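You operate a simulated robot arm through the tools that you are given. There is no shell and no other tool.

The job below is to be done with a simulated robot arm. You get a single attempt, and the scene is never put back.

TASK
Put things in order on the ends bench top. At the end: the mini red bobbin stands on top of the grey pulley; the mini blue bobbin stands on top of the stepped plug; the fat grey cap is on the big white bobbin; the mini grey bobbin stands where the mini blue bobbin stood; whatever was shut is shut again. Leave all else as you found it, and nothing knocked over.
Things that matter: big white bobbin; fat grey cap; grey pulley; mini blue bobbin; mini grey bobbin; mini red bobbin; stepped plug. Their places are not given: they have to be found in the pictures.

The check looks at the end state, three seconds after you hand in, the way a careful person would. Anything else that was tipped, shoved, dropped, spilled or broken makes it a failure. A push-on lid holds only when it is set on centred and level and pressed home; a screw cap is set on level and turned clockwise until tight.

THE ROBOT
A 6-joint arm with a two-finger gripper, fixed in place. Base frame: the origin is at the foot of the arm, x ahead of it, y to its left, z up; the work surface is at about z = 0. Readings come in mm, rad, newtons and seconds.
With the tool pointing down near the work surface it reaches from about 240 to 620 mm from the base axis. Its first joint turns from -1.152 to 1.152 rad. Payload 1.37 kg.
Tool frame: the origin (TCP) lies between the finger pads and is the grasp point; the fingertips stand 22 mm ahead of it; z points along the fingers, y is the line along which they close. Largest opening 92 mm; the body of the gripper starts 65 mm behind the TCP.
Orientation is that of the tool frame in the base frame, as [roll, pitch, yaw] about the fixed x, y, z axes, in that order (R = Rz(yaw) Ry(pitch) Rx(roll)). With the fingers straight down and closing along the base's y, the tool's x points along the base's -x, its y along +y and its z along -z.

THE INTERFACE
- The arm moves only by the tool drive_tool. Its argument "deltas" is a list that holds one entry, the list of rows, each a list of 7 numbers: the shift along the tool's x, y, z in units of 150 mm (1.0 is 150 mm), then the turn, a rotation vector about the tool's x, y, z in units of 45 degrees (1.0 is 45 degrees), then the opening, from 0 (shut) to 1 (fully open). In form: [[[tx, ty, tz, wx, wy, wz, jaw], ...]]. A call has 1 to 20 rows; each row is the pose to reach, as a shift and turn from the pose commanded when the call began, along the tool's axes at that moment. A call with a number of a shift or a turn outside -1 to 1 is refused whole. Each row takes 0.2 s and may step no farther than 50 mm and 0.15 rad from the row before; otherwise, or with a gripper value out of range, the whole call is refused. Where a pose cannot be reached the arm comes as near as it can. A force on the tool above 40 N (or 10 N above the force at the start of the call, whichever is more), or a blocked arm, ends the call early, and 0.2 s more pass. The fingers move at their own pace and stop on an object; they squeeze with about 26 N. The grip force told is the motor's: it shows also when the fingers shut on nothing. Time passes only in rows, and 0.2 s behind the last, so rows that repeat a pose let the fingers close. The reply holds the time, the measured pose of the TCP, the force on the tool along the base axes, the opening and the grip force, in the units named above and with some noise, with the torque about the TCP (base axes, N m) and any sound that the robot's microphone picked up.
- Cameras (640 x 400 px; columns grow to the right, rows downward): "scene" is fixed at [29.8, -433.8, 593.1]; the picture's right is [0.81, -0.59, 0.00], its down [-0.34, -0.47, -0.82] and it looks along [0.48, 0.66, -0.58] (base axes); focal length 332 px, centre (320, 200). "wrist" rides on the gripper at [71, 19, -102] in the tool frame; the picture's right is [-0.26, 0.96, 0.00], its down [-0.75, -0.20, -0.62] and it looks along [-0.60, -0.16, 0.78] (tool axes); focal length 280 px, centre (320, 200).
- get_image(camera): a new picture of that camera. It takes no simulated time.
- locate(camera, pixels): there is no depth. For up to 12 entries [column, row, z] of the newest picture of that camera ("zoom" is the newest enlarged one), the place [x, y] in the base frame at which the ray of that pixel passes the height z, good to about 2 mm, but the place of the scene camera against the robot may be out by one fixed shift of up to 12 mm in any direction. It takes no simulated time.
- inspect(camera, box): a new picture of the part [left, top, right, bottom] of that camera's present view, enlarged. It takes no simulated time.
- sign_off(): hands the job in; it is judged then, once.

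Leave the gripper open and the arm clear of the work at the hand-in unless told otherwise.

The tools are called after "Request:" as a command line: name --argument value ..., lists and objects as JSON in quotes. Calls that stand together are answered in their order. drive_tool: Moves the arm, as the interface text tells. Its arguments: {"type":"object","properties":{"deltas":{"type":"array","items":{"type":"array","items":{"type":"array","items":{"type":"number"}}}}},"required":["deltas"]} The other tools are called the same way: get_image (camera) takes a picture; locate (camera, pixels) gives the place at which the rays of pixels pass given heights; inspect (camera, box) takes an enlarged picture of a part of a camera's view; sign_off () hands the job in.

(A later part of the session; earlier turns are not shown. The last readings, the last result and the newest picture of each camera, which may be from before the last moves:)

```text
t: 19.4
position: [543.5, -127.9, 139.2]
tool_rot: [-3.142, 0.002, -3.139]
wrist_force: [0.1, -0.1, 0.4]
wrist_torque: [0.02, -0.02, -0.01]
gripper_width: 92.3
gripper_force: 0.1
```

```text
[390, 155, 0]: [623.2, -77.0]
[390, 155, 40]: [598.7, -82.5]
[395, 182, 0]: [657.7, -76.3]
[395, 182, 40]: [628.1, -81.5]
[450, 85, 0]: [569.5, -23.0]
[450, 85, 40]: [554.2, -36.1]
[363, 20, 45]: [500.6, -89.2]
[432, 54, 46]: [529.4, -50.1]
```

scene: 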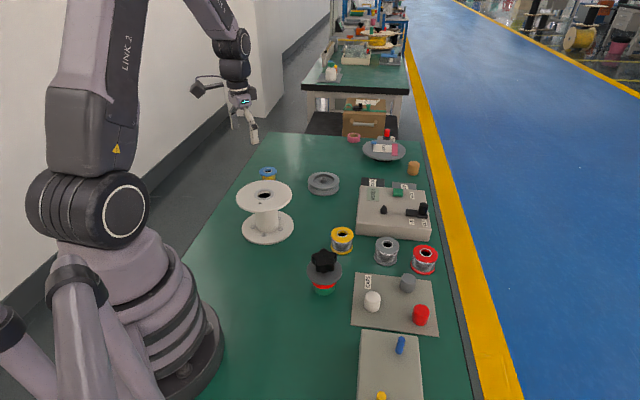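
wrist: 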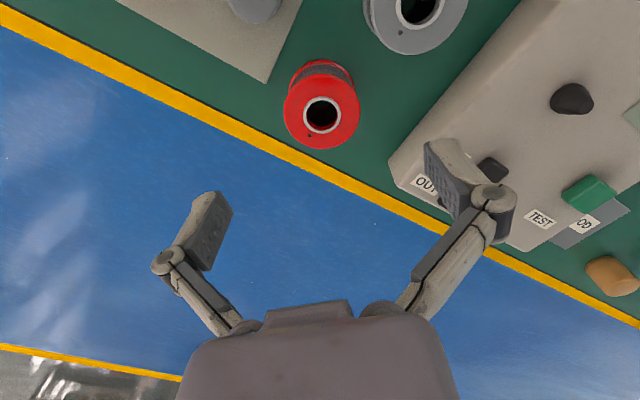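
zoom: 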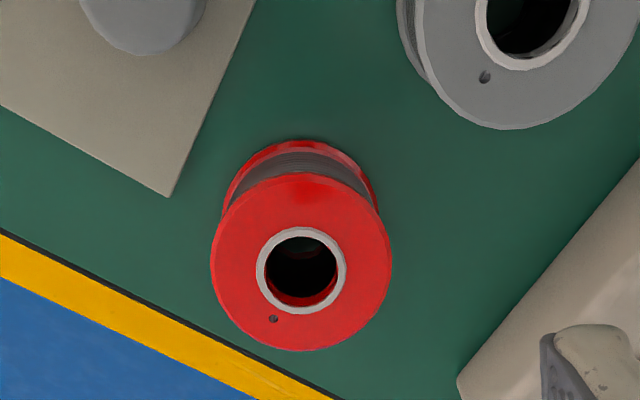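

There's clear space around it. I'll descend over the red bobbin to TCP z≈38 and close.

Request:
drive_tool --deltas '[[[-0.037, 0.006, 0.15, 0, 0, 0, 1], [-0.037, 0.006, 0.35, 0, 0, 0, 1], [-0.037, 0.006, 0.52, 0, 0, 0, 1], [-0.037, 0.006, 0.63, 0, 0, 0, 1], [-0.037, 0.006, 0.675, 0, 0, 0, 1], [-0.037, 0.006, 0.675, 0, 0, 0, 1]]]'

Request:
drive_tool --deltas '[[[0, 0, 0, 0, 0, 0, 0.7], [0, 0, 0, 0, 0, 0, 0.55], [0, 0, 0, 0, 0, 0, 0.5], [0, 0, 0, 0, 0, 0, 0.5], [0, 0, 0, 0, 0, 0, 0.5]]]'

```text
t: 20.8
position: [550.9, -128.5, 40.2]
tool_rot: [-3.141, 0.002, -3.141]
wrist_force: [-0.1, -0.1, 0.1]
wrist_torque: [0.03, -0.01, -0.02]
gripper_width: 92.3
gripper_force: 0.0
```

```text
t: 22.0
position: [549.8, -128.7, 40.3]
tool_rot: [-3.141, 0.002, -3.14]
wrist_force: [-1.7, -3.7, 6.1]
wrist_torque: [-0.01, 0.13, 0.05]
gripper_width: 54.2
gripper_force: 26.4
```

I've gripped it at 54.2 mm. I'll lift it slowly by 60 mm and check.

Request:
drive_tool --deltas '[[[0, 0, -0.04, 0, 0, 0, 0.5], [0, 0, -0.12, 0, 0, 0, 0.5], [0, 0, -0.25, 0, 0, 0, 0.5], [0, 0, -0.4, 0, 0, 0, 0.5], [0, 0, -0.6, 0, 0, 0, 0.5], [0, 0, -0.6, 0, 0, 0, 0.5]]]'

Request:
get_image --camera "wrist"

Request:
get_image --camera "scene"

Request:
inspect --camera "wrist" --box '[200, 70, 460, 240]'

```text
t: 23.4
position: [550.1, -126.9, 127.6]
tool_rot: [-3.14, -0.001, -3.14]
wrist_force: [-0.2, -0.4, -2.2]
wrist_torque: [-0.05, 0.01, 0.0]
gripper_width: 54.0
gripper_force: 26.1
```

```text
taken
```

wrist: 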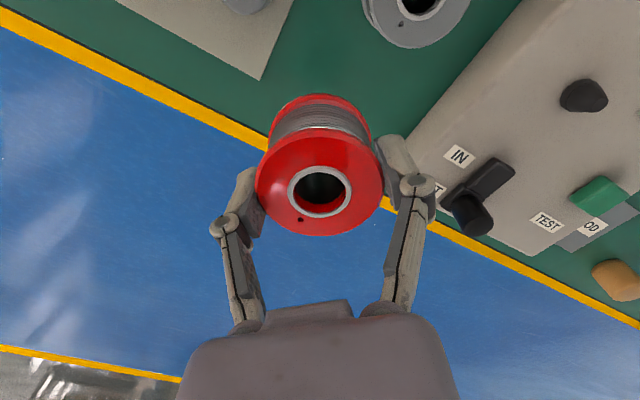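

```text
taken
```

scene: 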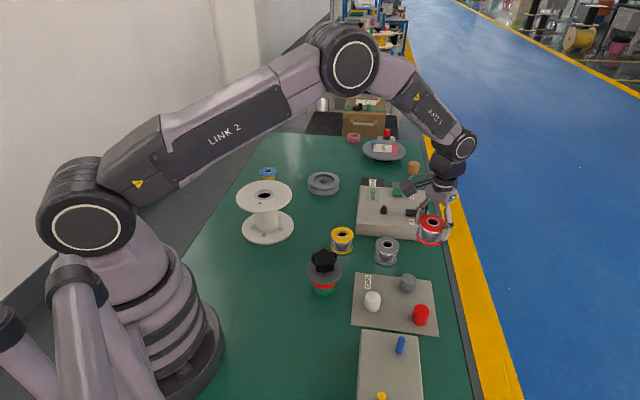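

```text
2.35 times, centred on (330, 155) of wrist
```

zoom: 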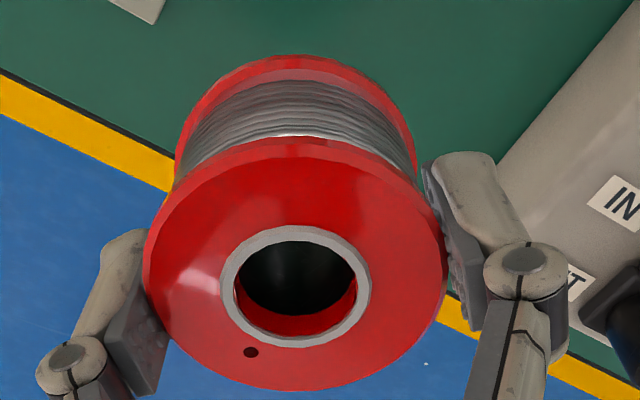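

The bobbin is held level and the bore is a real through-hole. I'll measure where its centre sits relative to the TCP, with its top at z≈133.5.

Request:
locate --camera "zoom" --pixels '[[220, 285, 133.5], [371, 285, 133.5], [296, 226, 133.5], [296, 348, 133.5], [143, 262, 133.5], [447, 262, 133.5], [300, 137, 133.5], [293, 390, 133.5], [236, 285, 133.5], [357, 285, 133.5], [297, 240, 133.5], [296, 336, 133.5]]'

```text
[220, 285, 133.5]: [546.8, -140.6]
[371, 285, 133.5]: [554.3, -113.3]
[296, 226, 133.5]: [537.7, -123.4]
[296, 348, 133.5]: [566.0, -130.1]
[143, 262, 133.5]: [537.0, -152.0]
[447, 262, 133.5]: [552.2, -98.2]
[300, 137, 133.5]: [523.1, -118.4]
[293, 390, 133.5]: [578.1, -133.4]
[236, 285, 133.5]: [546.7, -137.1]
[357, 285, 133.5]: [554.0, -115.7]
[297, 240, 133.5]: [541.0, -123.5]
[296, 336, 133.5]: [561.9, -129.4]
```

The held bobbin is centred on the TCP to within about 1 mm. I'll lift to about 180 mm and carry it over the box toward the pulley.

Request:
drive_tool --deltas '[[[0, 0, -0.2, 0, 0, 0, 0.5], [0, 0.1, -0.4, 0, 0, 0, 0.5], [0, 0.35, -0.4, 0, 0, 0, 0.5], [0, 0.6, -0.4, 0, 0, 0, 0.5], [0, 0.85, -0.4, 0, 0, 0, 0.5], [0, 1, -0.4, 0, 0, 0, 0.5]]]'

Request:
drive_tool --deltas '[[[0, 0.25, 0, 0, 0, 0, 0.5], [0, 0.5, 0, 0, 0, 0, 0.5], [0, 0.75, 0, 0, 0, 0, 0.5], [0, 1, 0, 0, 0, 0, 0.5]]]'

Request:
drive_tool --deltas '[[[-0.03, 0.25, 0, 0, 0, 0, 0.5], [-0.06, 0.5, 0, 0, 0, 0, 0.5], [-0.09, 0.72, 0, 0, 0, 0, 0.5], [-0.093, 0.74, 0, 0, 0, 0, 0.5], [-0.093, 0.74, 0, 0, 0, 0, 0.5]]]'

Request:
get_image --camera "wrist"

```text
t: 24.8
position: [551.3, 24.7, 190.5]
tool_rot: [3.141, 0.002, -3.14]
wrist_force: [0.7, -0.4, -1.3]
wrist_torque: [0.01, 0.0, 0.0]
gripper_width: 54.2
gripper_force: 26.0
```

```text
t: 25.8
position: [547.8, 172.4, 188.6]
tool_rot: [3.141, 0.001, -3.139]
wrist_force: [-0.2, -1.2, -1.6]
wrist_torque: [-0.02, 0.01, -0.02]
gripper_width: 54.3
gripper_force: 26.0
```

```text
t: 27.0
position: [563.0, 285.9, 187.5]
tool_rot: [3.141, -0.001, -3.14]
wrist_force: [-0.7, 0.7, -1.1]
wrist_torque: [0.03, -0.03, -0.02]
gripper_width: 54.4
gripper_force: 25.9
```

```text
taken
```

wrist: 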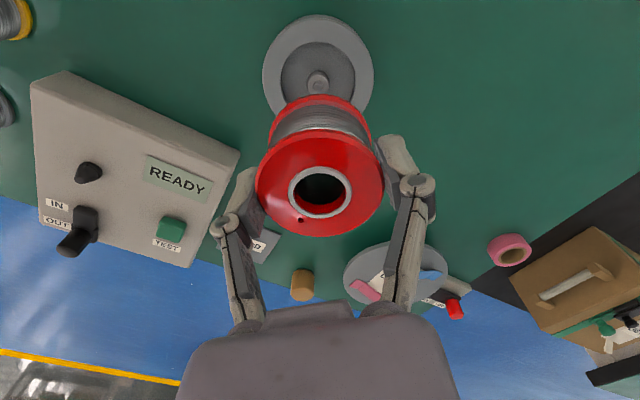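

I'm above the pulley now, so I'll re-measure the hub and rim from this pose to fine-align before lowering.

Request:
inspect --camera "wrist" --box '[250, 0, 390, 110]'

```text
3.64 times, centred on (320, 55) of wrist
```

zoom: 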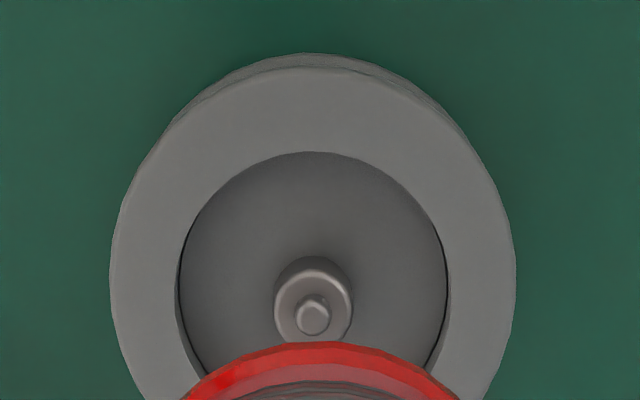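

Request:
locate --camera "zoom" --pixels '[[110, 270, 30], [515, 270, 30], [308, 68, 30], [308, 70, 30], [313, 152, 30], [175, 285, 30], [450, 285, 30], [275, 305, 31], [352, 305, 31], [313, 318, 37], [313, 305, 31], [314, 260, 20]]'

Request:
locate --camera "zoom" --pixels '[[112, 290, 30], [514, 290, 30], [150, 150, 30], [470, 150, 30], [304, 69, 30], [312, 153, 30], [176, 275, 30], [449, 275, 30], [276, 302, 31], [351, 302, 31], [312, 316, 37], [313, 307, 31]]'

```text
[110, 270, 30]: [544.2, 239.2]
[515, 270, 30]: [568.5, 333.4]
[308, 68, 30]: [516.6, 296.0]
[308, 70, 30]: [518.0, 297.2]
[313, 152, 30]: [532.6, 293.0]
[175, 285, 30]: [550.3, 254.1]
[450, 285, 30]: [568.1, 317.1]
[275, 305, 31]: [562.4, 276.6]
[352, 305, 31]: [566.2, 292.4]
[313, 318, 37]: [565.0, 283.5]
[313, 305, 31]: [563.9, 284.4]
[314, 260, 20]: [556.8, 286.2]
```

```text
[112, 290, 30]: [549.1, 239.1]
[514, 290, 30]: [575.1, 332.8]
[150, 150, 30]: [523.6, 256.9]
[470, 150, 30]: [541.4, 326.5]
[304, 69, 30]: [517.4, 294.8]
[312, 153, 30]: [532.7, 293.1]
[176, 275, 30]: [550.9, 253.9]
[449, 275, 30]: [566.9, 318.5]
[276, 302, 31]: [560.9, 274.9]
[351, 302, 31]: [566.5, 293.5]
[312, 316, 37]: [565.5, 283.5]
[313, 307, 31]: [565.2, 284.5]
```

Pulley and hub centre agree at (564.3, 284.4). I'll lower to just above the nipple.

Request:
drive_tool --deltas '[[[0, 0.005, 0.2, 0, 0, 0, 0.5], [0, 0.005, 0.4, 0, 0, 0, 0.5], [0, 0.005, 0.55, 0, 0, 0, 0.5], [0, 0.005, 0.66, 0, 0, 0, 0.5], [0, 0.005, 0.66, 0, 0, 0, 0.5], [0, 0.005, 0.66, 0, 0, 0, 0.5]]]'

Request:
inspect --camera "wrist" --box '[200, 0, 460, 240]'

Request:
inspect --camera "scene" --box '[280, 120, 380, 210]'

```text
t: 28.4
position: [564.4, 284.4, 90.5]
tool_rot: [-3.141, 0.002, -3.141]
wrist_force: [0.2, -0.8, -0.5]
wrist_torque: [0.02, 0.0, -0.01]
gripper_width: 54.3
gripper_force: 26.0
```

```text
1.67 times, centred on (330, 120) of wrist
```

zoom: 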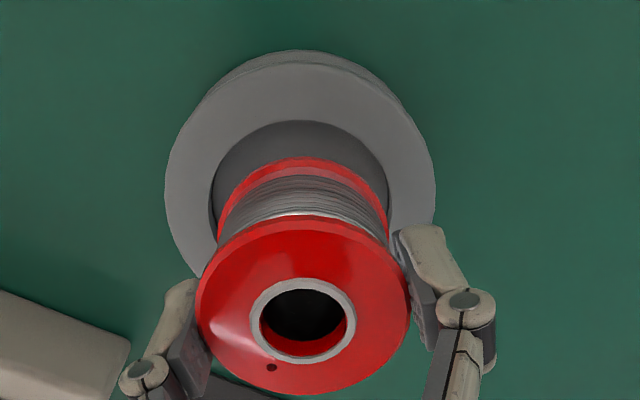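

```text
4.44 times, centred on (330, 165) of scene
```

zoom: 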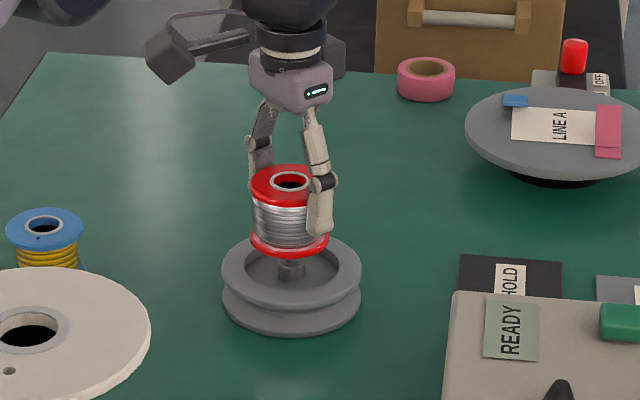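

Both views look aligned. I'll lower slowly in small steps and watch the force and height.

Request:
drive_tool --deltas '[[[0, 0, 0.04, 0, 0, 0, 0.5], [0, 0, 0.07, 0, 0, 0, 0.5], [0, 0, 0.09, 0, 0, 0, 0.5], [0, 0, 0.11, 0, 0, 0, 0.5], [0, 0, 0.13, 0, 0, 0, 0.5], [0, 0, 0.145, 0, 0, 0, 0.5], [0, 0, 0.145, 0, 0, 0, 0.5]]]'

Request:
inspect --camera "scene" --box '[280, 120, 380, 210]'

```text
t: 30.0
position: [564.6, 284.8, 70.7]
tool_rot: [-3.141, 0.003, -3.14]
wrist_force: [-1.7, 0.2, 3.3]
wrist_torque: [-0.06, 0.05, 0.0]
gripper_width: 54.2
gripper_force: 25.8
```

```text
4.44 times, centred on (330, 165) of scene
```

zoom: 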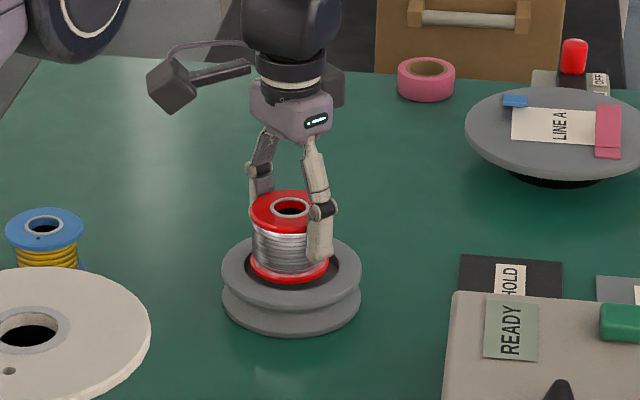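

Contact came at z≈70.5, so the bobbin is on the hub rather than the recess floor. The torque suggests contact on the -y side of the bore. I'll ease up, shift -y by 1.5 mm and try again.

Request:
drive_tool --deltas '[[[0, 0, -0.02, 0, 0, 0, 0.5], [0, -0.01, -0.02, 0, 0, 0, 0.5], [0, -0.01, -0.005, 0, 0, 0, 0.5], [0, -0.01, 0.005, 0, 0, 0, 0.5], [0, -0.01, 0.01, 0, 0, 0, 0.5], [0, -0.01, 0.01, 0, 0, 0, 0.5]]]'

```text
t: 31.4
position: [566.0, 283.7, 69.6]
tool_rot: [3.14, 0.004, -3.14]
wrist_force: [-4.8, -2.6, 18.4]
wrist_torque: [-0.02, 0.11, -0.01]
gripper_width: 54.3
gripper_force: 26.0
```

It's still on the hub, with 18 N at z≈69.6. The contact centroid now suggests shifting +x, so I'll lift slightly and try +1.5 mm x and +0.6 mm y with lighter pressure.

Request:
drive_tool --deltas '[[[0, 0, -0.03, 0, 0, 0, 0.5], [-0.01, 0.004, -0.03, 0, 0, 0, 0.5], [-0.01, 0.004, -0.015, 0, 0, 0, 0.5], [-0.01, 0.004, -0.008, 0, 0, 0, 0.5], [-0.01, 0.004, -0.008, 0, 0, 0, 0.5]]]'

Request:
inspect --camera "wrist" --box '[200, 0, 460, 240]'

Request:
inspect --camera "scene" --box '[290, 140, 360, 200]'

```text
t: 32.6
position: [566.5, 282.3, 68.9]
tool_rot: [3.141, 0.002, -3.14]
wrist_force: [-4.4, -0.6, 12.8]
wrist_torque: [0.06, -0.09, 0.02]
gripper_width: 54.6
gripper_force: 26.3
```

```text
1.67 times, centred on (330, 120) of wrist
```

zoom: 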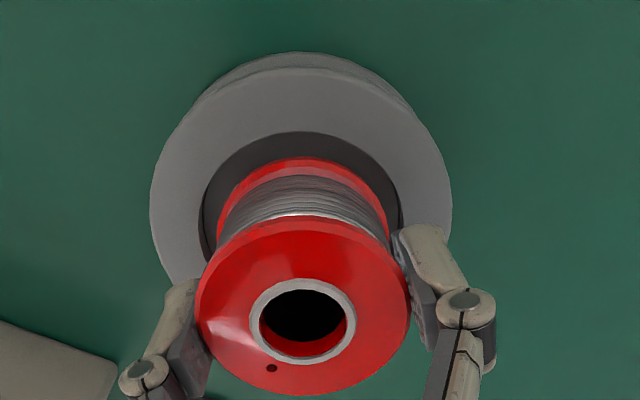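

```text
6.67 times, centred on (325, 170) of scene
```

zoom: 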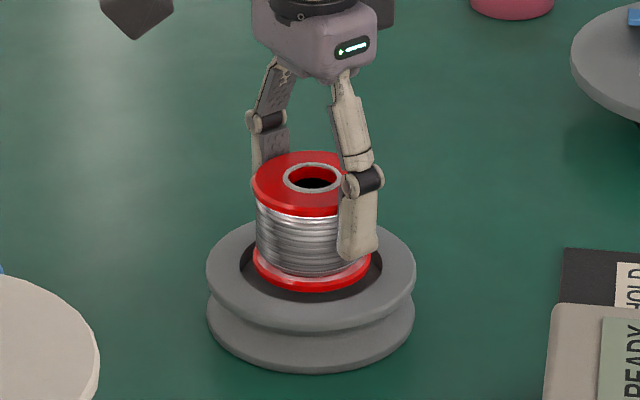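

It's still at rim/hub level. I'll try two more touch points, one toward -x and then one toward +y, to see whether the bore drops over the hub.

Request:
drive_tool --deltas '[[[0, 0, -0.03, 0, 0, 0, 0.5], [0.0167, 0.0057, -0.03, 0, 0, 0, 0.5], [0.0167, 0.0057, -0.015, 0, 0, 0, 0.5], [0.0167, 0.0057, -0.002, 0, 0, 0, 0.5], [0.0167, 0.0057, -0.002, 0, 0, 0, 0.5]]]'

Request:
drive_tool --deltas '[[[0, 0, -0.03, 0, 0, 0, 0.5], [-0.0067, 0.009, -0.03, 0, 0, 0, 0.5], [-0.0067, 0.009, -0.015, 0, 0, 0, 0.5], [-0.0067, 0.009, 0, 0, 0, 0, 0.5], [-0.0067, 0.009, 0, 0, 0, 0, 0.5]]]'

```text
t: 33.8
position: [564.1, 285.2, 69.7]
tool_rot: [-3.141, 0.002, -3.141]
wrist_force: [-1.1, -1.1, 3.3]
wrist_torque: [0.0, -0.05, -0.01]
gripper_width: 54.1
gripper_force: 26.3
```

```text
t: 35.0
position: [564.3, 286.4, 69.1]
tool_rot: [3.14, 0.003, -3.139]
wrist_force: [-1.6, -0.6, 4.3]
wrist_torque: [0.04, -0.07, 0.0]
gripper_width: 54.5
gripper_force: 26.0
```

Contact occurs at the same height everywhere I've tried (bobbin base at about z 30), so the bobbin is bearing on the pulley's top face level with the nipple inside the bore. I'll re-centre, set it down lightly, and open only a few millimetres so the fingers still guard it.

Request:
drive_tool --deltas '[[[0, 0, -0.03, 0, 0, 0, 0.5], [0, -0.0087, -0.03, 0, 0, 0, 0.5], [0, -0.0087, -0.015, 0, 0, 0, 0.5], [0, -0.0087, -0.004, 0, 0, 0, 0.5], [0, -0.0087, -0.004, 0, 0, 0, 0.5]]]'

Request:
drive_tool --deltas '[[[0, 0, 0, 0, 0, 0, 0.6], [0, 0, 0, 0, 0, 0, 0.62], [0, 0, 0, 0, 0, 0, 0.62], [0, 0, 0, 0, 0, 0, 0.62]]]'

Request:
inspect --camera "wrist" --box '[200, 0, 460, 240]'

Request:
inspect --camera "scene" --box '[290, 140, 360, 200]'

```text
t: 36.2
position: [564.5, 285.0, 69.0]
tool_rot: [3.14, 0.002, -3.139]
wrist_force: [0.1, -0.9, -1.1]
wrist_torque: [0.0, 0.01, 0.02]
gripper_width: 54.0
gripper_force: 25.3
```

```text
t: 37.2
position: [564.7, 285.0, 69.1]
tool_rot: [-3.141, 0.001, -3.14]
wrist_force: [0.2, 0.8, 0.3]
wrist_torque: [-0.01, 0.0, -0.03]
gripper_width: 57.1
gripper_force: 0.1
```

```text
1.67 times, centred on (330, 120) of wrist
```

zoom: 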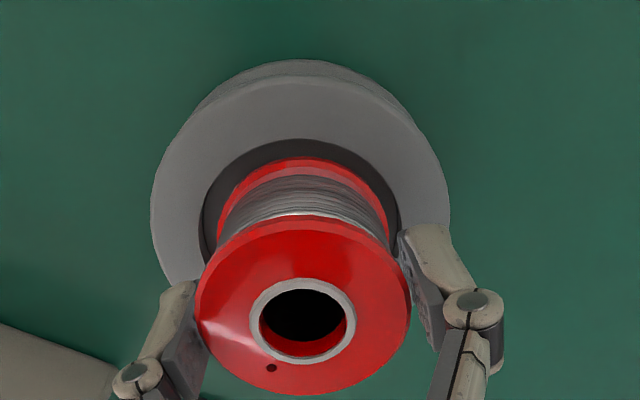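

```text
6.67 times, centred on (325, 170) of scene
```

zoom: 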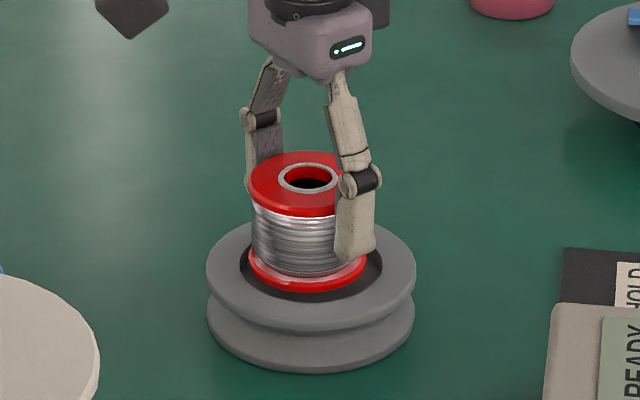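

It stands level and steady with the gripper opened 3 mm. I'll open fully and lift straight up.

Request:
drive_tool --deltas '[[[0, 0, 0, 0, 0, 0, 0.8], [0, 0, 0, 0, 0, 0, 1], [0, 0, 0, 0, 0, 0, 1], [0, 0, -0.15, 0, 0, 0, 1], [0, 0, -0.35, 0, 0, 0, 1], [0, 0, -0.6, 0, 0, 0, 1], [0, 0, -0.8, 0, 0, 0, 1], [0, 0, -0.8, 0, 0, 0, 1]]]'

Request:
get_image --camera "wrist"

Request:
inspect --camera "wrist" --box '[240, 0, 400, 120]'

Request:
inspect --camera "scene" --box '[290, 140, 360, 200]'

```text
t: 39.0
position: [563.4, 283.6, 189.3]
tool_rot: [3.142, 0.001, -3.14]
wrist_force: [0.3, -0.3, -0.3]
wrist_torque: [0.01, -0.02, 0.03]
gripper_width: 92.0
gripper_force: 0.1
```

```text
taken
```

wrist: 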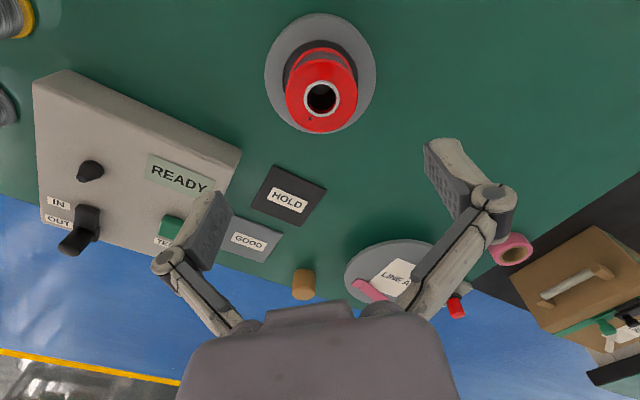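

```text
3.33 times, centred on (320, 60) of wrist
```

zoom: 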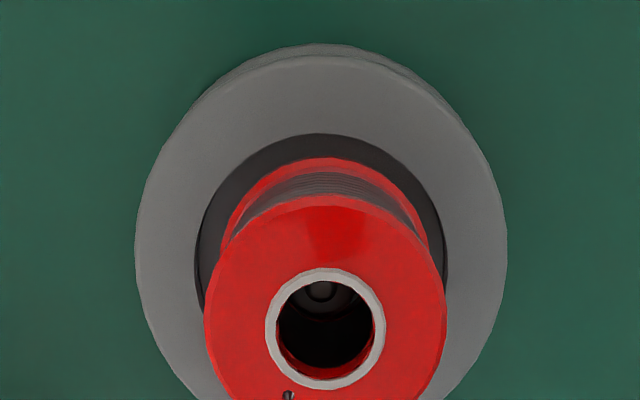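

```text
6.67 times, centred on (325, 170) of scene
```

zoom: 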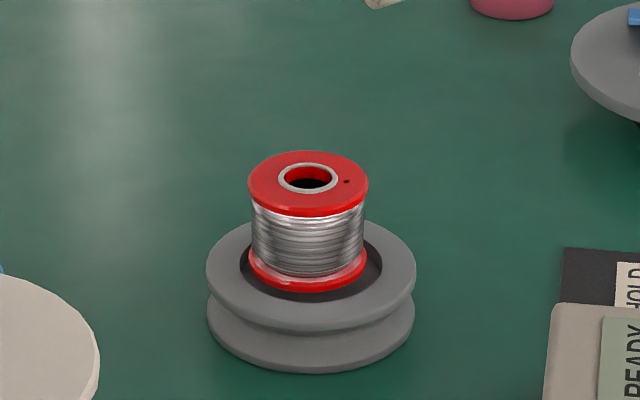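

The red bobbin stands level on the pulley, with the hub visible down its bore. Now the blue bobbin: I'll move above it, lowering to z≈140 for measuring.

Request:
drive_tool --deltas '[[[0.2, 0.2, 0, 0, 0, 0, 1], [0.4, 0.4, 0, 0, 0, 0, 1], [0.6, 0.6, 0.05, 0, 0, 0, 1], [0.75, 0.76, 0.15, 0, 0, 0, 1], [0.847, 0.853, 0.326, 0, 0, 0, 1], [0.847, 0.853, 0.326, 0, 0, 0, 1]]]'

Request:
inspect --camera "wrist" --box '[200, 0, 460, 170]'

```text
t: 40.4
position: [436.2, 413.3, 138.1]
tool_rot: [-3.141, 0.001, -3.14]
wrist_force: [0.6, -0.1, 1.0]
wrist_torque: [0.0, 0.01, -0.01]
gripper_width: 91.7
gripper_force: 0.0
```

```text
2.35 times, centred on (330, 85) of wrist
```

zoom: 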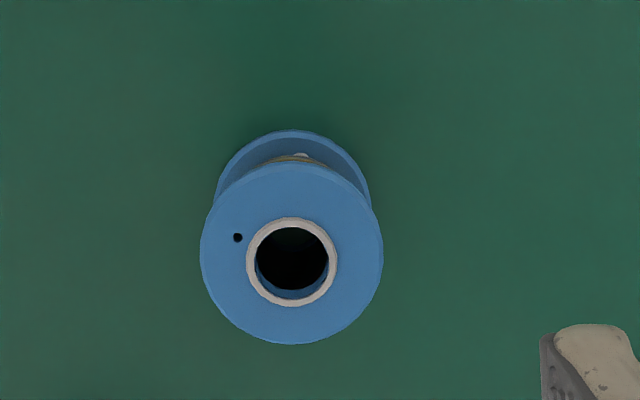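

Request:
locate --camera "zoom" --pixels '[[200, 252, 46], [383, 250, 46], [293, 163, 46], [289, 344, 46], [246, 262, 46], [337, 262, 46], [291, 217, 46], [291, 306, 46], [292, 130, 4], [215, 200, 4], [371, 196, 4], [291, 262, 46]]'

Request:
locate --camera "zoom" --pixels '[[200, 255, 46], [383, 254, 46], [291, 163, 46], [292, 344, 46], [247, 260, 46], [336, 260, 46], [290, 218, 46], [292, 306, 46], [293, 130, 4], [215, 198, 4], [371, 198, 4], [292, 261, 46]]'

```text
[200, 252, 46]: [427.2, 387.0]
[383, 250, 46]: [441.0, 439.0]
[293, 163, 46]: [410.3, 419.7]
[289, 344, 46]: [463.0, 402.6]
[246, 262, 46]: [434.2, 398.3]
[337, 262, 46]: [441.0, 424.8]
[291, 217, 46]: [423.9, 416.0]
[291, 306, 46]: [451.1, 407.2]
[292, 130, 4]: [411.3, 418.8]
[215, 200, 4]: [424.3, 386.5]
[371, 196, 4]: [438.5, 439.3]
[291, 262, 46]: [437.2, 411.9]
```

```text
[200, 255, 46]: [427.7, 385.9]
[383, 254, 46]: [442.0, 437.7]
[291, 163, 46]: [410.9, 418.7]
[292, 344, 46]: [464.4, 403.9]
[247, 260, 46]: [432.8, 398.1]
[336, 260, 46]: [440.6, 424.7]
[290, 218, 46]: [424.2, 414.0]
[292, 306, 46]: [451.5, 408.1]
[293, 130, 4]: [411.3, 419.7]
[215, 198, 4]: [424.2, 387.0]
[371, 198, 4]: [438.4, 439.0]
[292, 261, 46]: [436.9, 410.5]
```

The blue bobbin's centre is (437.3, 411.3). I'll descend to TCP z≈39 and grip it.

Request:
drive_tool --deltas '[[[-0.002, -0.0067, 0.15, 0, 0, 0, 1], [-0.002, -0.0067, 0.35, 0, 0, 0, 1], [-0.002, -0.0067, 0.52, 0, 0, 0, 1], [-0.002, -0.0067, 0.63, 0, 0, 0, 1], [-0.002, -0.0067, 0.673, 0, 0, 0, 1], [-0.002, -0.0067, 0.673, 0, 0, 0, 1]]]'

Request:
drive_tool --deltas '[[[0, 0, 0, 0, 0, 0, 0.7], [0, 0, 0, 0, 0, 0, 0.55], [0, 0, 0, 0, 0, 0, 0.5], [0, 0, 0, 0, 0, 0, 0.5], [0, 0, 0, 0, 0, 0, 0.5]]]'

Request:
drive_tool --deltas '[[[0, 0, -0.04, 0, 0, 0, 0.5], [0, 0, -0.12, 0, 0, 0, 0.5], [0, 0, -0.25, 0, 0, 0, 0.5], [0, 0, -0.4, 0, 0, 0, 0.5], [0, 0, -0.65, 0, 0, 0, 0.5], [0, 0, -0.9, 0, 0, 0, 0.5], [0, 0, -1, 0, 0, 0, 0.5], [0, 0, -1, 0, 0, 0, 0.5]]]'

Request:
get_image --camera "wrist"

```text
t: 41.8
position: [436.4, 411.6, 39.6]
tool_rot: [-3.141, 0.002, -3.14]
wrist_force: [0.4, 0.4, 0.4]
wrist_torque: [-0.01, -0.01, 0.0]
gripper_width: 92.1
gripper_force: 0.1
```

```text
t: 43.0
position: [437.8, 411.3, 39.0]
tool_rot: [3.141, 0.002, -3.139]
wrist_force: [-0.8, -3.0, 4.5]
wrist_torque: [0.0, 0.04, 0.06]
gripper_width: 53.6
gripper_force: 26.3
```

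```text
t: 44.8
position: [437.2, 412.5, 188.9]
tool_rot: [3.142, 0.003, -3.139]
wrist_force: [-0.1, -1.0, 0.6]
wrist_torque: [0.02, -0.02, -0.02]
gripper_width: 54.0
gripper_force: 25.8
```

```text
taken
```

wrist: 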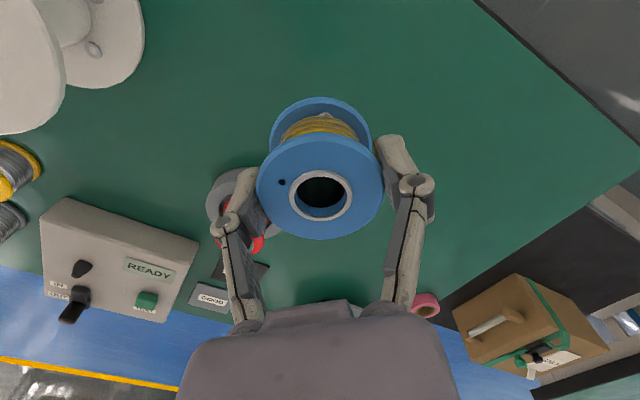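

The blue bobbin is held. Its original spot is (437.3, 411.3). I'll raise it and carry it over to the star-knob plug.

Request:
drive_tool --deltas '[[[0, -0.15, -0.15, 0, 0, 0, 0.5], [0, -0.4, -0.25, 0, 0, 0, 0.5], [0, -0.7, -0.25, 0, 0, 0, 0.5], [0, -1, -0.25, 0, 0, 0, 0.5]]]'

Request:
drive_tool --deltas '[[[0.1, -0.3, 0, 0, 0, 0, 0.5], [0.2, -0.6, 0, 0, 0, 0, 0.5], [0.3, -0.88, 0, 0, 0, 0, 0.5], [0.36, -1, 0, 0, 0, 0, 0.5]]]'

Request:
drive_tool --deltas '[[[0.1, -0.3, 0, 0, 0, 0, 0.5], [0.2, -0.6, 0, 0, 0, 0, 0.5], [0.3, -0.88, 0, 0, 0, 0, 0.5], [0.4, -1, 0, 0, 0, 0, 0.5], [0.4, -1, 0, 0, 0, 0, 0.5]]]'

Request:
get_image --camera "wrist"

Request:
inspect --camera "wrist" --box '[230, 0, 430, 125]'

Request:
get_image --camera "scene"

```text
t: 45.8
position: [436.4, 259.5, 226.9]
tool_rot: [-3.141, 0.002, -3.14]
wrist_force: [-0.5, -0.4, 0.6]
wrist_torque: [-0.04, -0.02, 0.01]
gripper_width: 53.6
gripper_force: 26.1
```

```text
t: 46.8
position: [384.9, 110.0, 226.2]
tool_rot: [3.139, 0.002, -3.139]
wrist_force: [-0.5, 1.0, -0.6]
wrist_torque: [0.01, 0.02, -0.01]
gripper_width: 53.8
gripper_force: 26.0
```

```text
t: 48.0
position: [322.4, -38.3, 226.5]
tool_rot: [-3.141, 0.002, -3.14]
wrist_force: [-0.1, -0.4, -1.1]
wrist_torque: [-0.01, -0.02, 0.0]
gripper_width: 53.7
gripper_force: 25.6
```

```text
taken
```

wrist: 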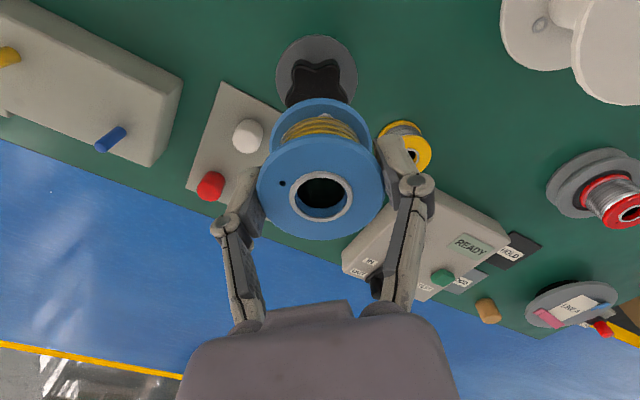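

```text
3.20 times, centred on (330, 62) of wrist
```

zoom: 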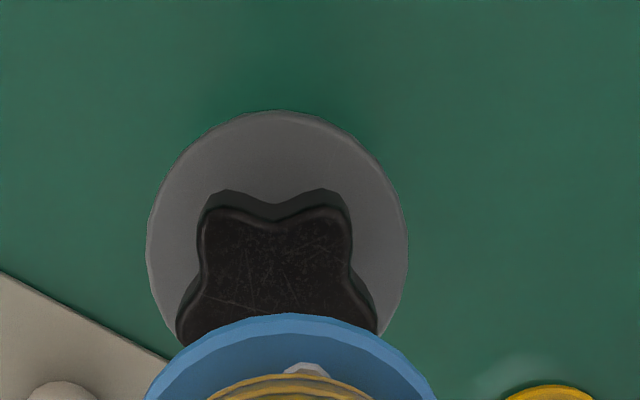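

```text
taken
```

scene: 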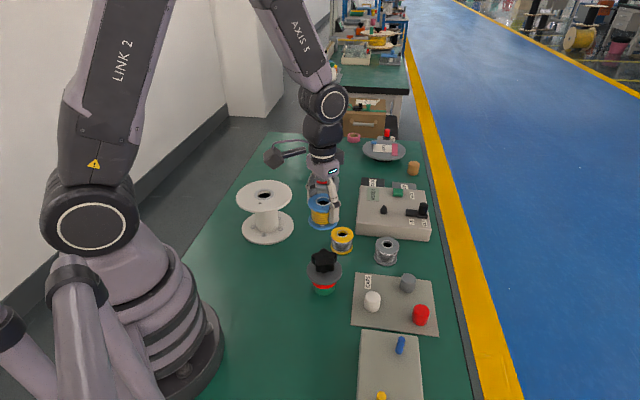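

I'm above the star. I'll fine-shift y by -1.3 mm and lower to about 12 mm above the expected knob top, then look.

Request:
drive_tool --deltas '[[[0, -0.0087, 0.15, 0, 0, 0, 0.5], [0, -0.0087, 0.3, 0, 0, 0, 0.5], [0, -0.0087, 0.43, 0, 0, 0, 0.5], [0, -0.0087, 0.5, 0, 0, 0, 0.5], [0, -0.0087, 0.5, 0, 0, 0, 0.5]]]'

Request:
inspect --camera "scene" --box '[280, 210, 370, 300]'

Request:
inspect --camera "wrist" --box '[200, 0, 460, 240]'

```text
t: 49.2
position: [323.8, -40.5, 150.9]
tool_rot: [3.141, 0.003, -3.14]
wrist_force: [0.6, 0.3, -0.2]
wrist_torque: [-0.01, 0.01, 0.0]
gripper_width: 54.0
gripper_force: 25.8
```

```text
4.44 times, centred on (325, 255) of scene
```

zoom: 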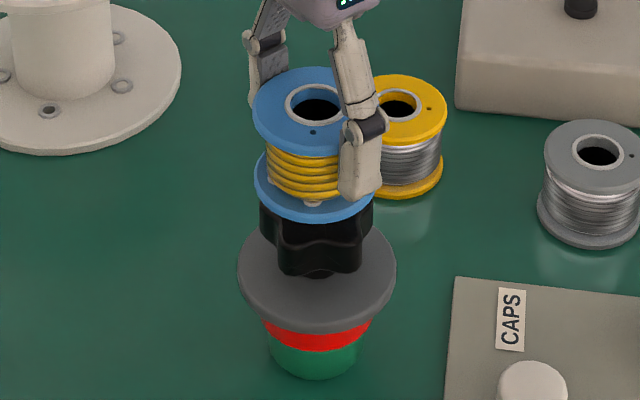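

```text
1.67 times, centred on (330, 120) of wrist
```

zoom: 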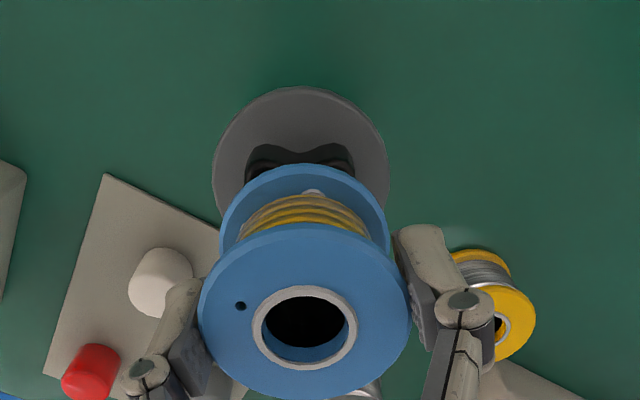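

It's aligned. I'll lower in small steps and watch for contact.

Request:
drive_tool --deltas '[[[0, 0, 0.03, 0, 0, 0, 0.5], [0, 0, 0.05, 0, 0, 0, 0.5], [0, 0, 0.065, 0, 0, 0, 0.5], [0, 0, 0.08, 0, 0, 0, 0.5], [0, 0, 0.08, 0, 0, 0, 0.5]]]'

Request:
inspect --camera "scene" --box '[280, 210, 370, 300]'

```text
t: 50.4
position: [325.0, -40.2, 139.3]
tool_rot: [3.141, 0.002, -3.14]
wrist_force: [0.0, -0.7, -0.4]
wrist_torque: [0.01, 0.01, 0.01]
gripper_width: 53.6
gripper_force: 25.9
```

```text
4.44 times, centred on (325, 255) of scene
```

zoom: 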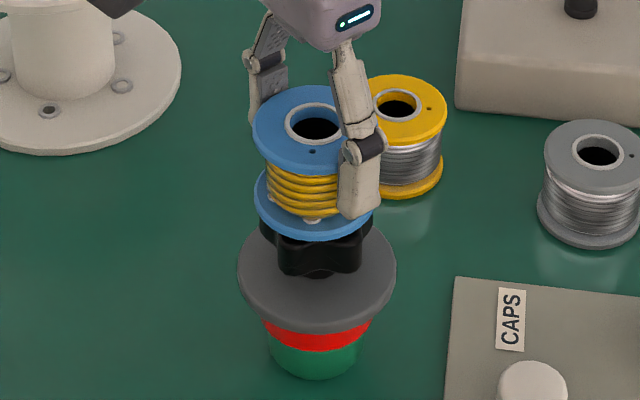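

No contact yet at base z≈100. I'll continue down another 8 mm in fine steps.

Request:
drive_tool --deltas '[[[0, 0, 0.012, 0, 0, 0, 0.5], [0, 0, 0.024, 0, 0, 0, 0.5], [0, 0, 0.036, 0, 0, 0, 0.5], [0, 0, 0.036, 0, 0, 0, 0.5]]]'

Request:
drive_tool --deltas '[[[0, 0, 0.008, 0, 0, 0, 0.5], [0, 0, 0.016, 0, 0, 0, 0.5], [0, 0, 0.016, 0, 0, 0, 0.5]]]'

```text
t: 51.4
position: [323.3, -40.3, 133.8]
tool_rot: [3.141, 0.002, -3.139]
wrist_force: [-2.3, 0.6, 19.3]
wrist_torque: [0.03, -0.01, -0.03]
gripper_width: 54.0
gripper_force: 25.8
```

```text
t: 52.2
position: [323.8, -41.3, 131.4]
tool_rot: [3.142, 0.003, -3.14]
wrist_force: [-1.6, -0.5, 17.8]
wrist_torque: [0.0, -0.12, 0.01]
gripper_width: 53.5
gripper_force: 25.8
```

Contact is made with 18 N of push. I'll ease up about 1.8 mm to unload it, then check.

Request:
drive_tool --deltas '[[[0, 0, -0.006, 0, 0, 0, 0.5], [0, 0, -0.012, 0, 0, 0, 0.5], [0, 0, -0.012, 0, 0, 0, 0.5]]]'

Request:
inspect --camera "scene" --box '[280, 210, 370, 300]'

Request:
inspect --camera "wrist" --box '[200, 0, 460, 240]'

```text
t: 53.0
position: [322.9, -38.8, 133.3]
tool_rot: [-3.139, -0.001, -3.14]
wrist_force: [-1.3, 0.2, 0.4]
wrist_torque: [0.0, 0.0, 0.01]
gripper_width: 53.6
gripper_force: 25.5
```

```text
4.44 times, centred on (325, 255) of scene
```

zoom: 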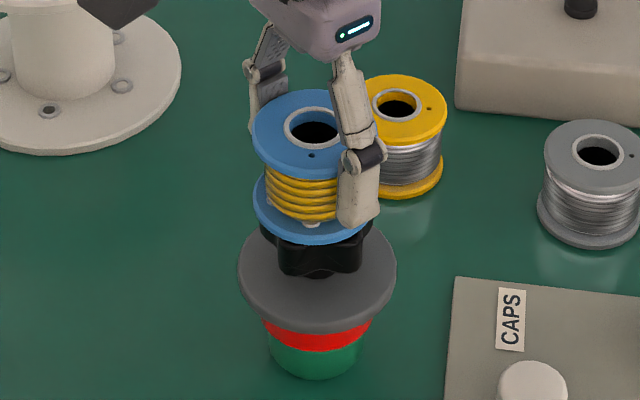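

```text
1.67 times, centred on (330, 120) of wrist
```

zoom: 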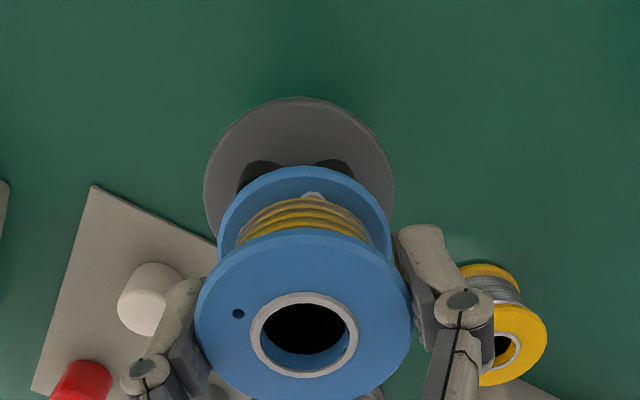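

It's unloaded and looks seated. I'll open just a few millimetres first and check that it stands.

Request:
drive_tool --deltas '[[[0, 0, 0, 0, 0, 0, 0.6], [0, 0, 0, 0, 0, 0, 0.63], [0, 0, 0, 0, 0, 0, 0.63], [0, 0, 0, 0, 0, 0, 0.63]]]'

Request:
inspect --camera "scene" --box '[280, 210, 370, 300]'

Request:
inspect --camera "wrist" --box '[200, 0, 460, 240]'

```text
t: 54.0
position: [324.7, -40.1, 133.5]
tool_rot: [-3.141, 0.002, -3.139]
wrist_force: [-0.6, 0.0, -0.1]
wrist_torque: [-0.01, -0.01, -0.01]
gripper_width: 58.0
gripper_force: 0.0
```

```text
4.44 times, centred on (325, 255) of scene
```

zoom: 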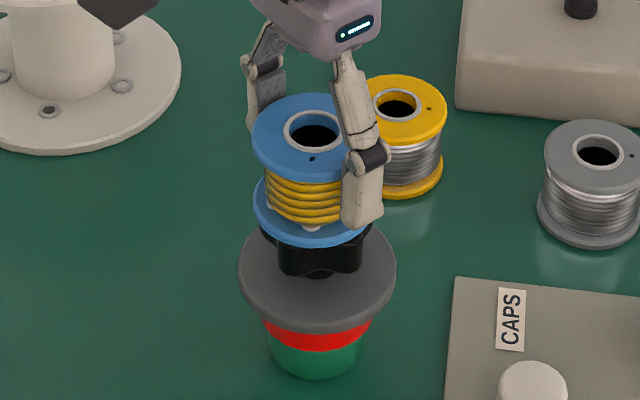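

```text
1.67 times, centred on (330, 120) of wrist
```

zoom: 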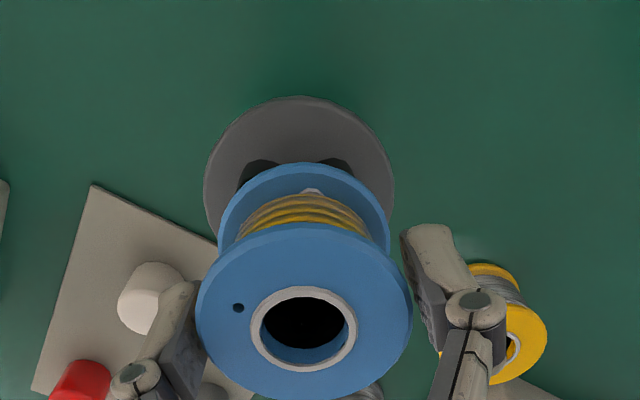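

It stands on its own. I'll open fully and lift straight up.

Request:
drive_tool --deltas '[[[0, 0, 0, 0, 0, 0, 0.8], [0, 0, 0, 0, 0, 0, 1], [0, 0, 0, 0, 0, 0, 1], [0, 0, -0.15, 0, 0, 0, 1], [0, 0, -0.35, 0, 0, 0, 1], [0, 0, -0.6, 0, 0, 0, 1], [0, 0, -0.7, 0, 0, 0, 1], [0, 0, -0.7, 0, 0, 0, 1]]]'

Request:
inspect --camera "scene" --box '[280, 210, 370, 300]'

Request:
get_image --camera "wrist"

Request:
inspect --camera "wrist" --box '[240, 0, 400, 130]'

```text
t: 55.8
position: [323.1, -41.4, 237.1]
tool_rot: [3.141, 0.0, -3.139]
wrist_force: [0.5, -0.7, 0.6]
wrist_torque: [0.01, -0.01, -0.02]
gripper_width: 92.0
gripper_force: 0.0
```

```text
4.44 times, centred on (325, 255) of scene
```

zoom: 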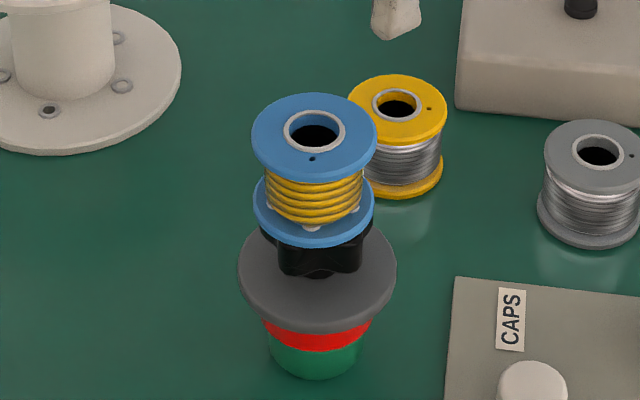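

```text
taken
```

wrist: 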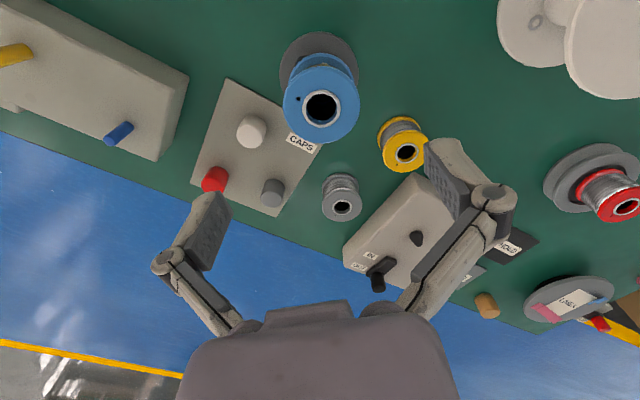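

```text
3.08 times, centred on (320, 65) of wrist
```

zoom: 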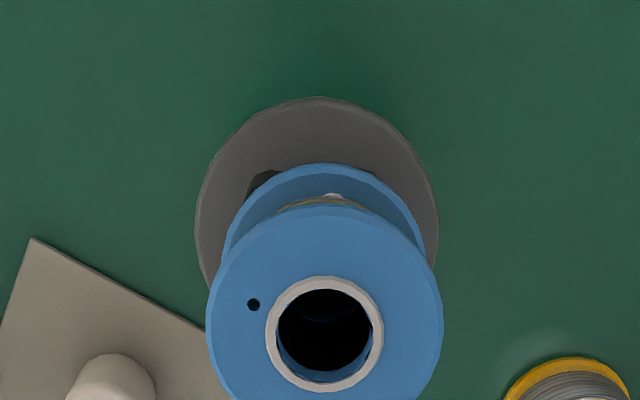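

The blue bobbin stands centred and level on the star plug. Next the grey mini bobbin near (503, -56): I'll go above it.

Request:
drive_tool --deltas '[[[-0.3, -0.02, 0, 0, 0, 0, 1], [-0.6, -0.05, 0, 0, 0, 0, 1], [-0.9, -0.08, 0.1, 0, 0, 0, 1], [-1, -0.1, 0.3, 0, 0, 0, 1]]]'

Request:
drive_tool --deltas '[[[-0.1, -0.01, 0.2, 0, 0, 0, 1], [-0.18, -0.013, 0.355, 0, 0, 0, 1], [-0.18, -0.013, 0.355, 0, 0, 0, 1]]]'

Request:
get_image --camera "wrist"

Request:
inspect --camera "wrist" --box '[200, 0, 460, 170]'

```text
t: 56.8
position: [471.1, -55.6, 194.6]
tool_rot: [3.141, 0.001, -3.139]
wrist_force: [0.6, -0.3, -0.7]
wrist_torque: [-0.01, -0.02, 0.02]
gripper_width: 91.9
gripper_force: 0.1
```

```text
t: 57.6
position: [499.8, -56.6, 140.1]
tool_rot: [3.141, 0.002, -3.14]
wrist_force: [-0.8, 0.1, 0.1]
wrist_torque: [-0.02, -0.01, 0.01]
gripper_width: 92.3
gripper_force: 0.1
```

```text
taken
```

wrist: 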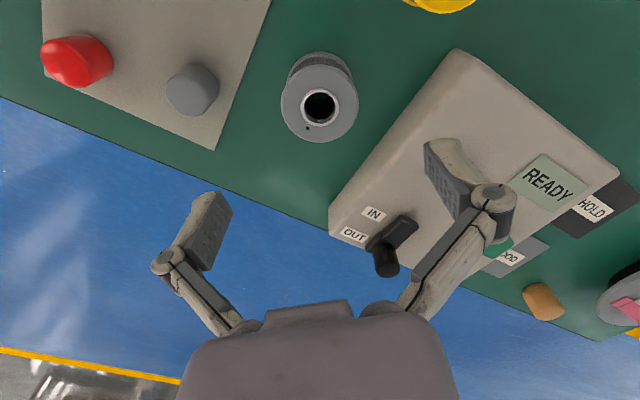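

```text
2.35 times, centred on (330, 85) of wrist
```

zoom: 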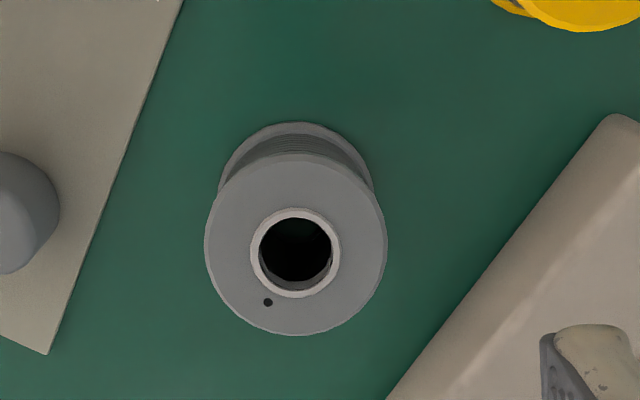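

I'll measure the bobbin and the box edge near the +y finger.

Request:
locate --camera "zoom" --pixels '[[205, 240, 46], [387, 240, 46], [298, 153, 46], [296, 336, 46], [250, 253, 46], [340, 253, 46], [296, 208, 46], [296, 297, 46], [298, 122, 4], [386, 400, 0], [610, 114, 0], [530, 210, 0]]'

Request:
locate --camera "zoom" --pixels '[[205, 244, 46], [387, 243, 46], [300, 153, 46], [294, 336, 46], [251, 252, 46], [339, 252, 46], [296, 209, 46], [295, 297, 46], [386, 400, 40], [610, 114, 40], [530, 210, 40], [505, 250, 30]]'

```text
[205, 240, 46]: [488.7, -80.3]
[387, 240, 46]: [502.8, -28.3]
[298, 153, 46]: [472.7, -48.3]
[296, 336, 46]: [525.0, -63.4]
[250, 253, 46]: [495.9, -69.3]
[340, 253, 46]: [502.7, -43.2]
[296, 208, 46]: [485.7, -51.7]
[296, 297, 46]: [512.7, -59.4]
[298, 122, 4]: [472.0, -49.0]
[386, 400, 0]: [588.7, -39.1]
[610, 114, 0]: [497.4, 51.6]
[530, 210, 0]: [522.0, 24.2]
```

```text
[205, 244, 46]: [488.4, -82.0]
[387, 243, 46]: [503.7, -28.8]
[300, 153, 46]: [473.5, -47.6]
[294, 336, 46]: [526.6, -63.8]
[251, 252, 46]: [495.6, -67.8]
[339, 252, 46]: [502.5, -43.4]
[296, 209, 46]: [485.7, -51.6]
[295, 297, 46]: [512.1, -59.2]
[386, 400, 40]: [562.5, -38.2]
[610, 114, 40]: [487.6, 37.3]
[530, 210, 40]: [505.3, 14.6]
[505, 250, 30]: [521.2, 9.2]
```

The grey bobbin's centre is (499.3, -55.8), and the box edge leaves more than 12 mm clearance. I'll descend with a slightly reduced opening, grip and lift.

Request:
drive_tool --deltas '[[[0.0063, 0.0077, 0.15, 0, 0, 0, 0.85], [0.0063, 0.0077, 0.35, 0, 0, 0, 0.85], [0.0063, 0.0077, 0.52, 0, 0, 0, 0.85], [0.0063, 0.0077, 0.63, 0, 0, 0, 0.85], [0.0063, 0.0077, 0.674, 0, 0, 0, 0.85], [0.0063, 0.0077, 0.674, 0, 0, 0, 0.85]]]'

Request:
drive_tool --deltas '[[[0, 0, 0, 0, 0, 0, 0.7], [0, 0, 0, 0, 0, 0, 0.55], [0, 0, 0, 0, 0, 0, 0.5], [0, 0, 0, 0, 0, 0, 0.5], [0, 0, 0, 0, 0, 0, 0.5]]]'

Request:
drive_tool --deltas '[[[0, 0, -0.04, 0, 0, 0, 0.5], [0, 0, -0.12, 0, 0, 0, 0.5], [0, 0, -0.25, 0, 0, 0, 0.5], [0, 0, -0.4, 0, 0, 0, 0.5], [0, 0, -0.65, 0, 0, 0, 0.5], [0, 0, -0.9, 0, 0, 0, 0.5], [0, 0, -1, 0, 0, 0, 0.5], [0, 0, -1, 0, 0, 0, 0.5]]]'

Request:
get_image --camera "wrist"

```text
t: 59.0
position: [498.2, -54.6, 39.1]
tool_rot: [-3.142, 0.002, -3.139]
wrist_force: [-1.2, -0.4, 0.3]
wrist_torque: [0.0, 0.01, 0.01]
gripper_width: 78.2
gripper_force: 0.0
```

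```text
t: 60.2
position: [500.3, -56.2, 38.9]
tool_rot: [3.14, 0.002, -3.14]
wrist_force: [-1.6, -2.3, 4.7]
wrist_torque: [0.08, 0.11, 0.05]
gripper_width: 54.3
gripper_force: 26.0
```

```text
t: 62.0
position: [500.1, -55.3, 189.2]
tool_rot: [3.141, 0.003, -3.141]
wrist_force: [-0.6, -0.4, -2.1]
wrist_torque: [0.01, 0.0, 0.0]
gripper_width: 54.2
gripper_force: 26.3
```

```text
taken
```

wrist: 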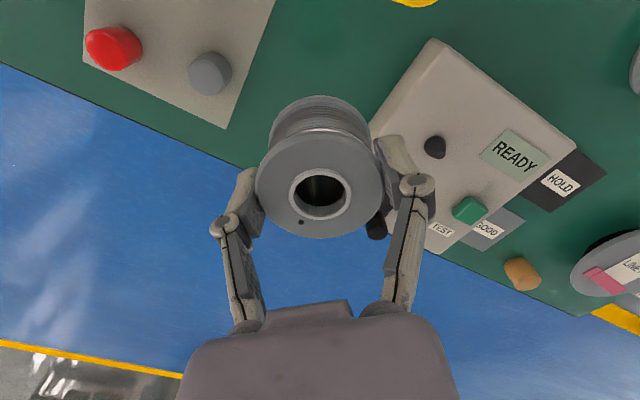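

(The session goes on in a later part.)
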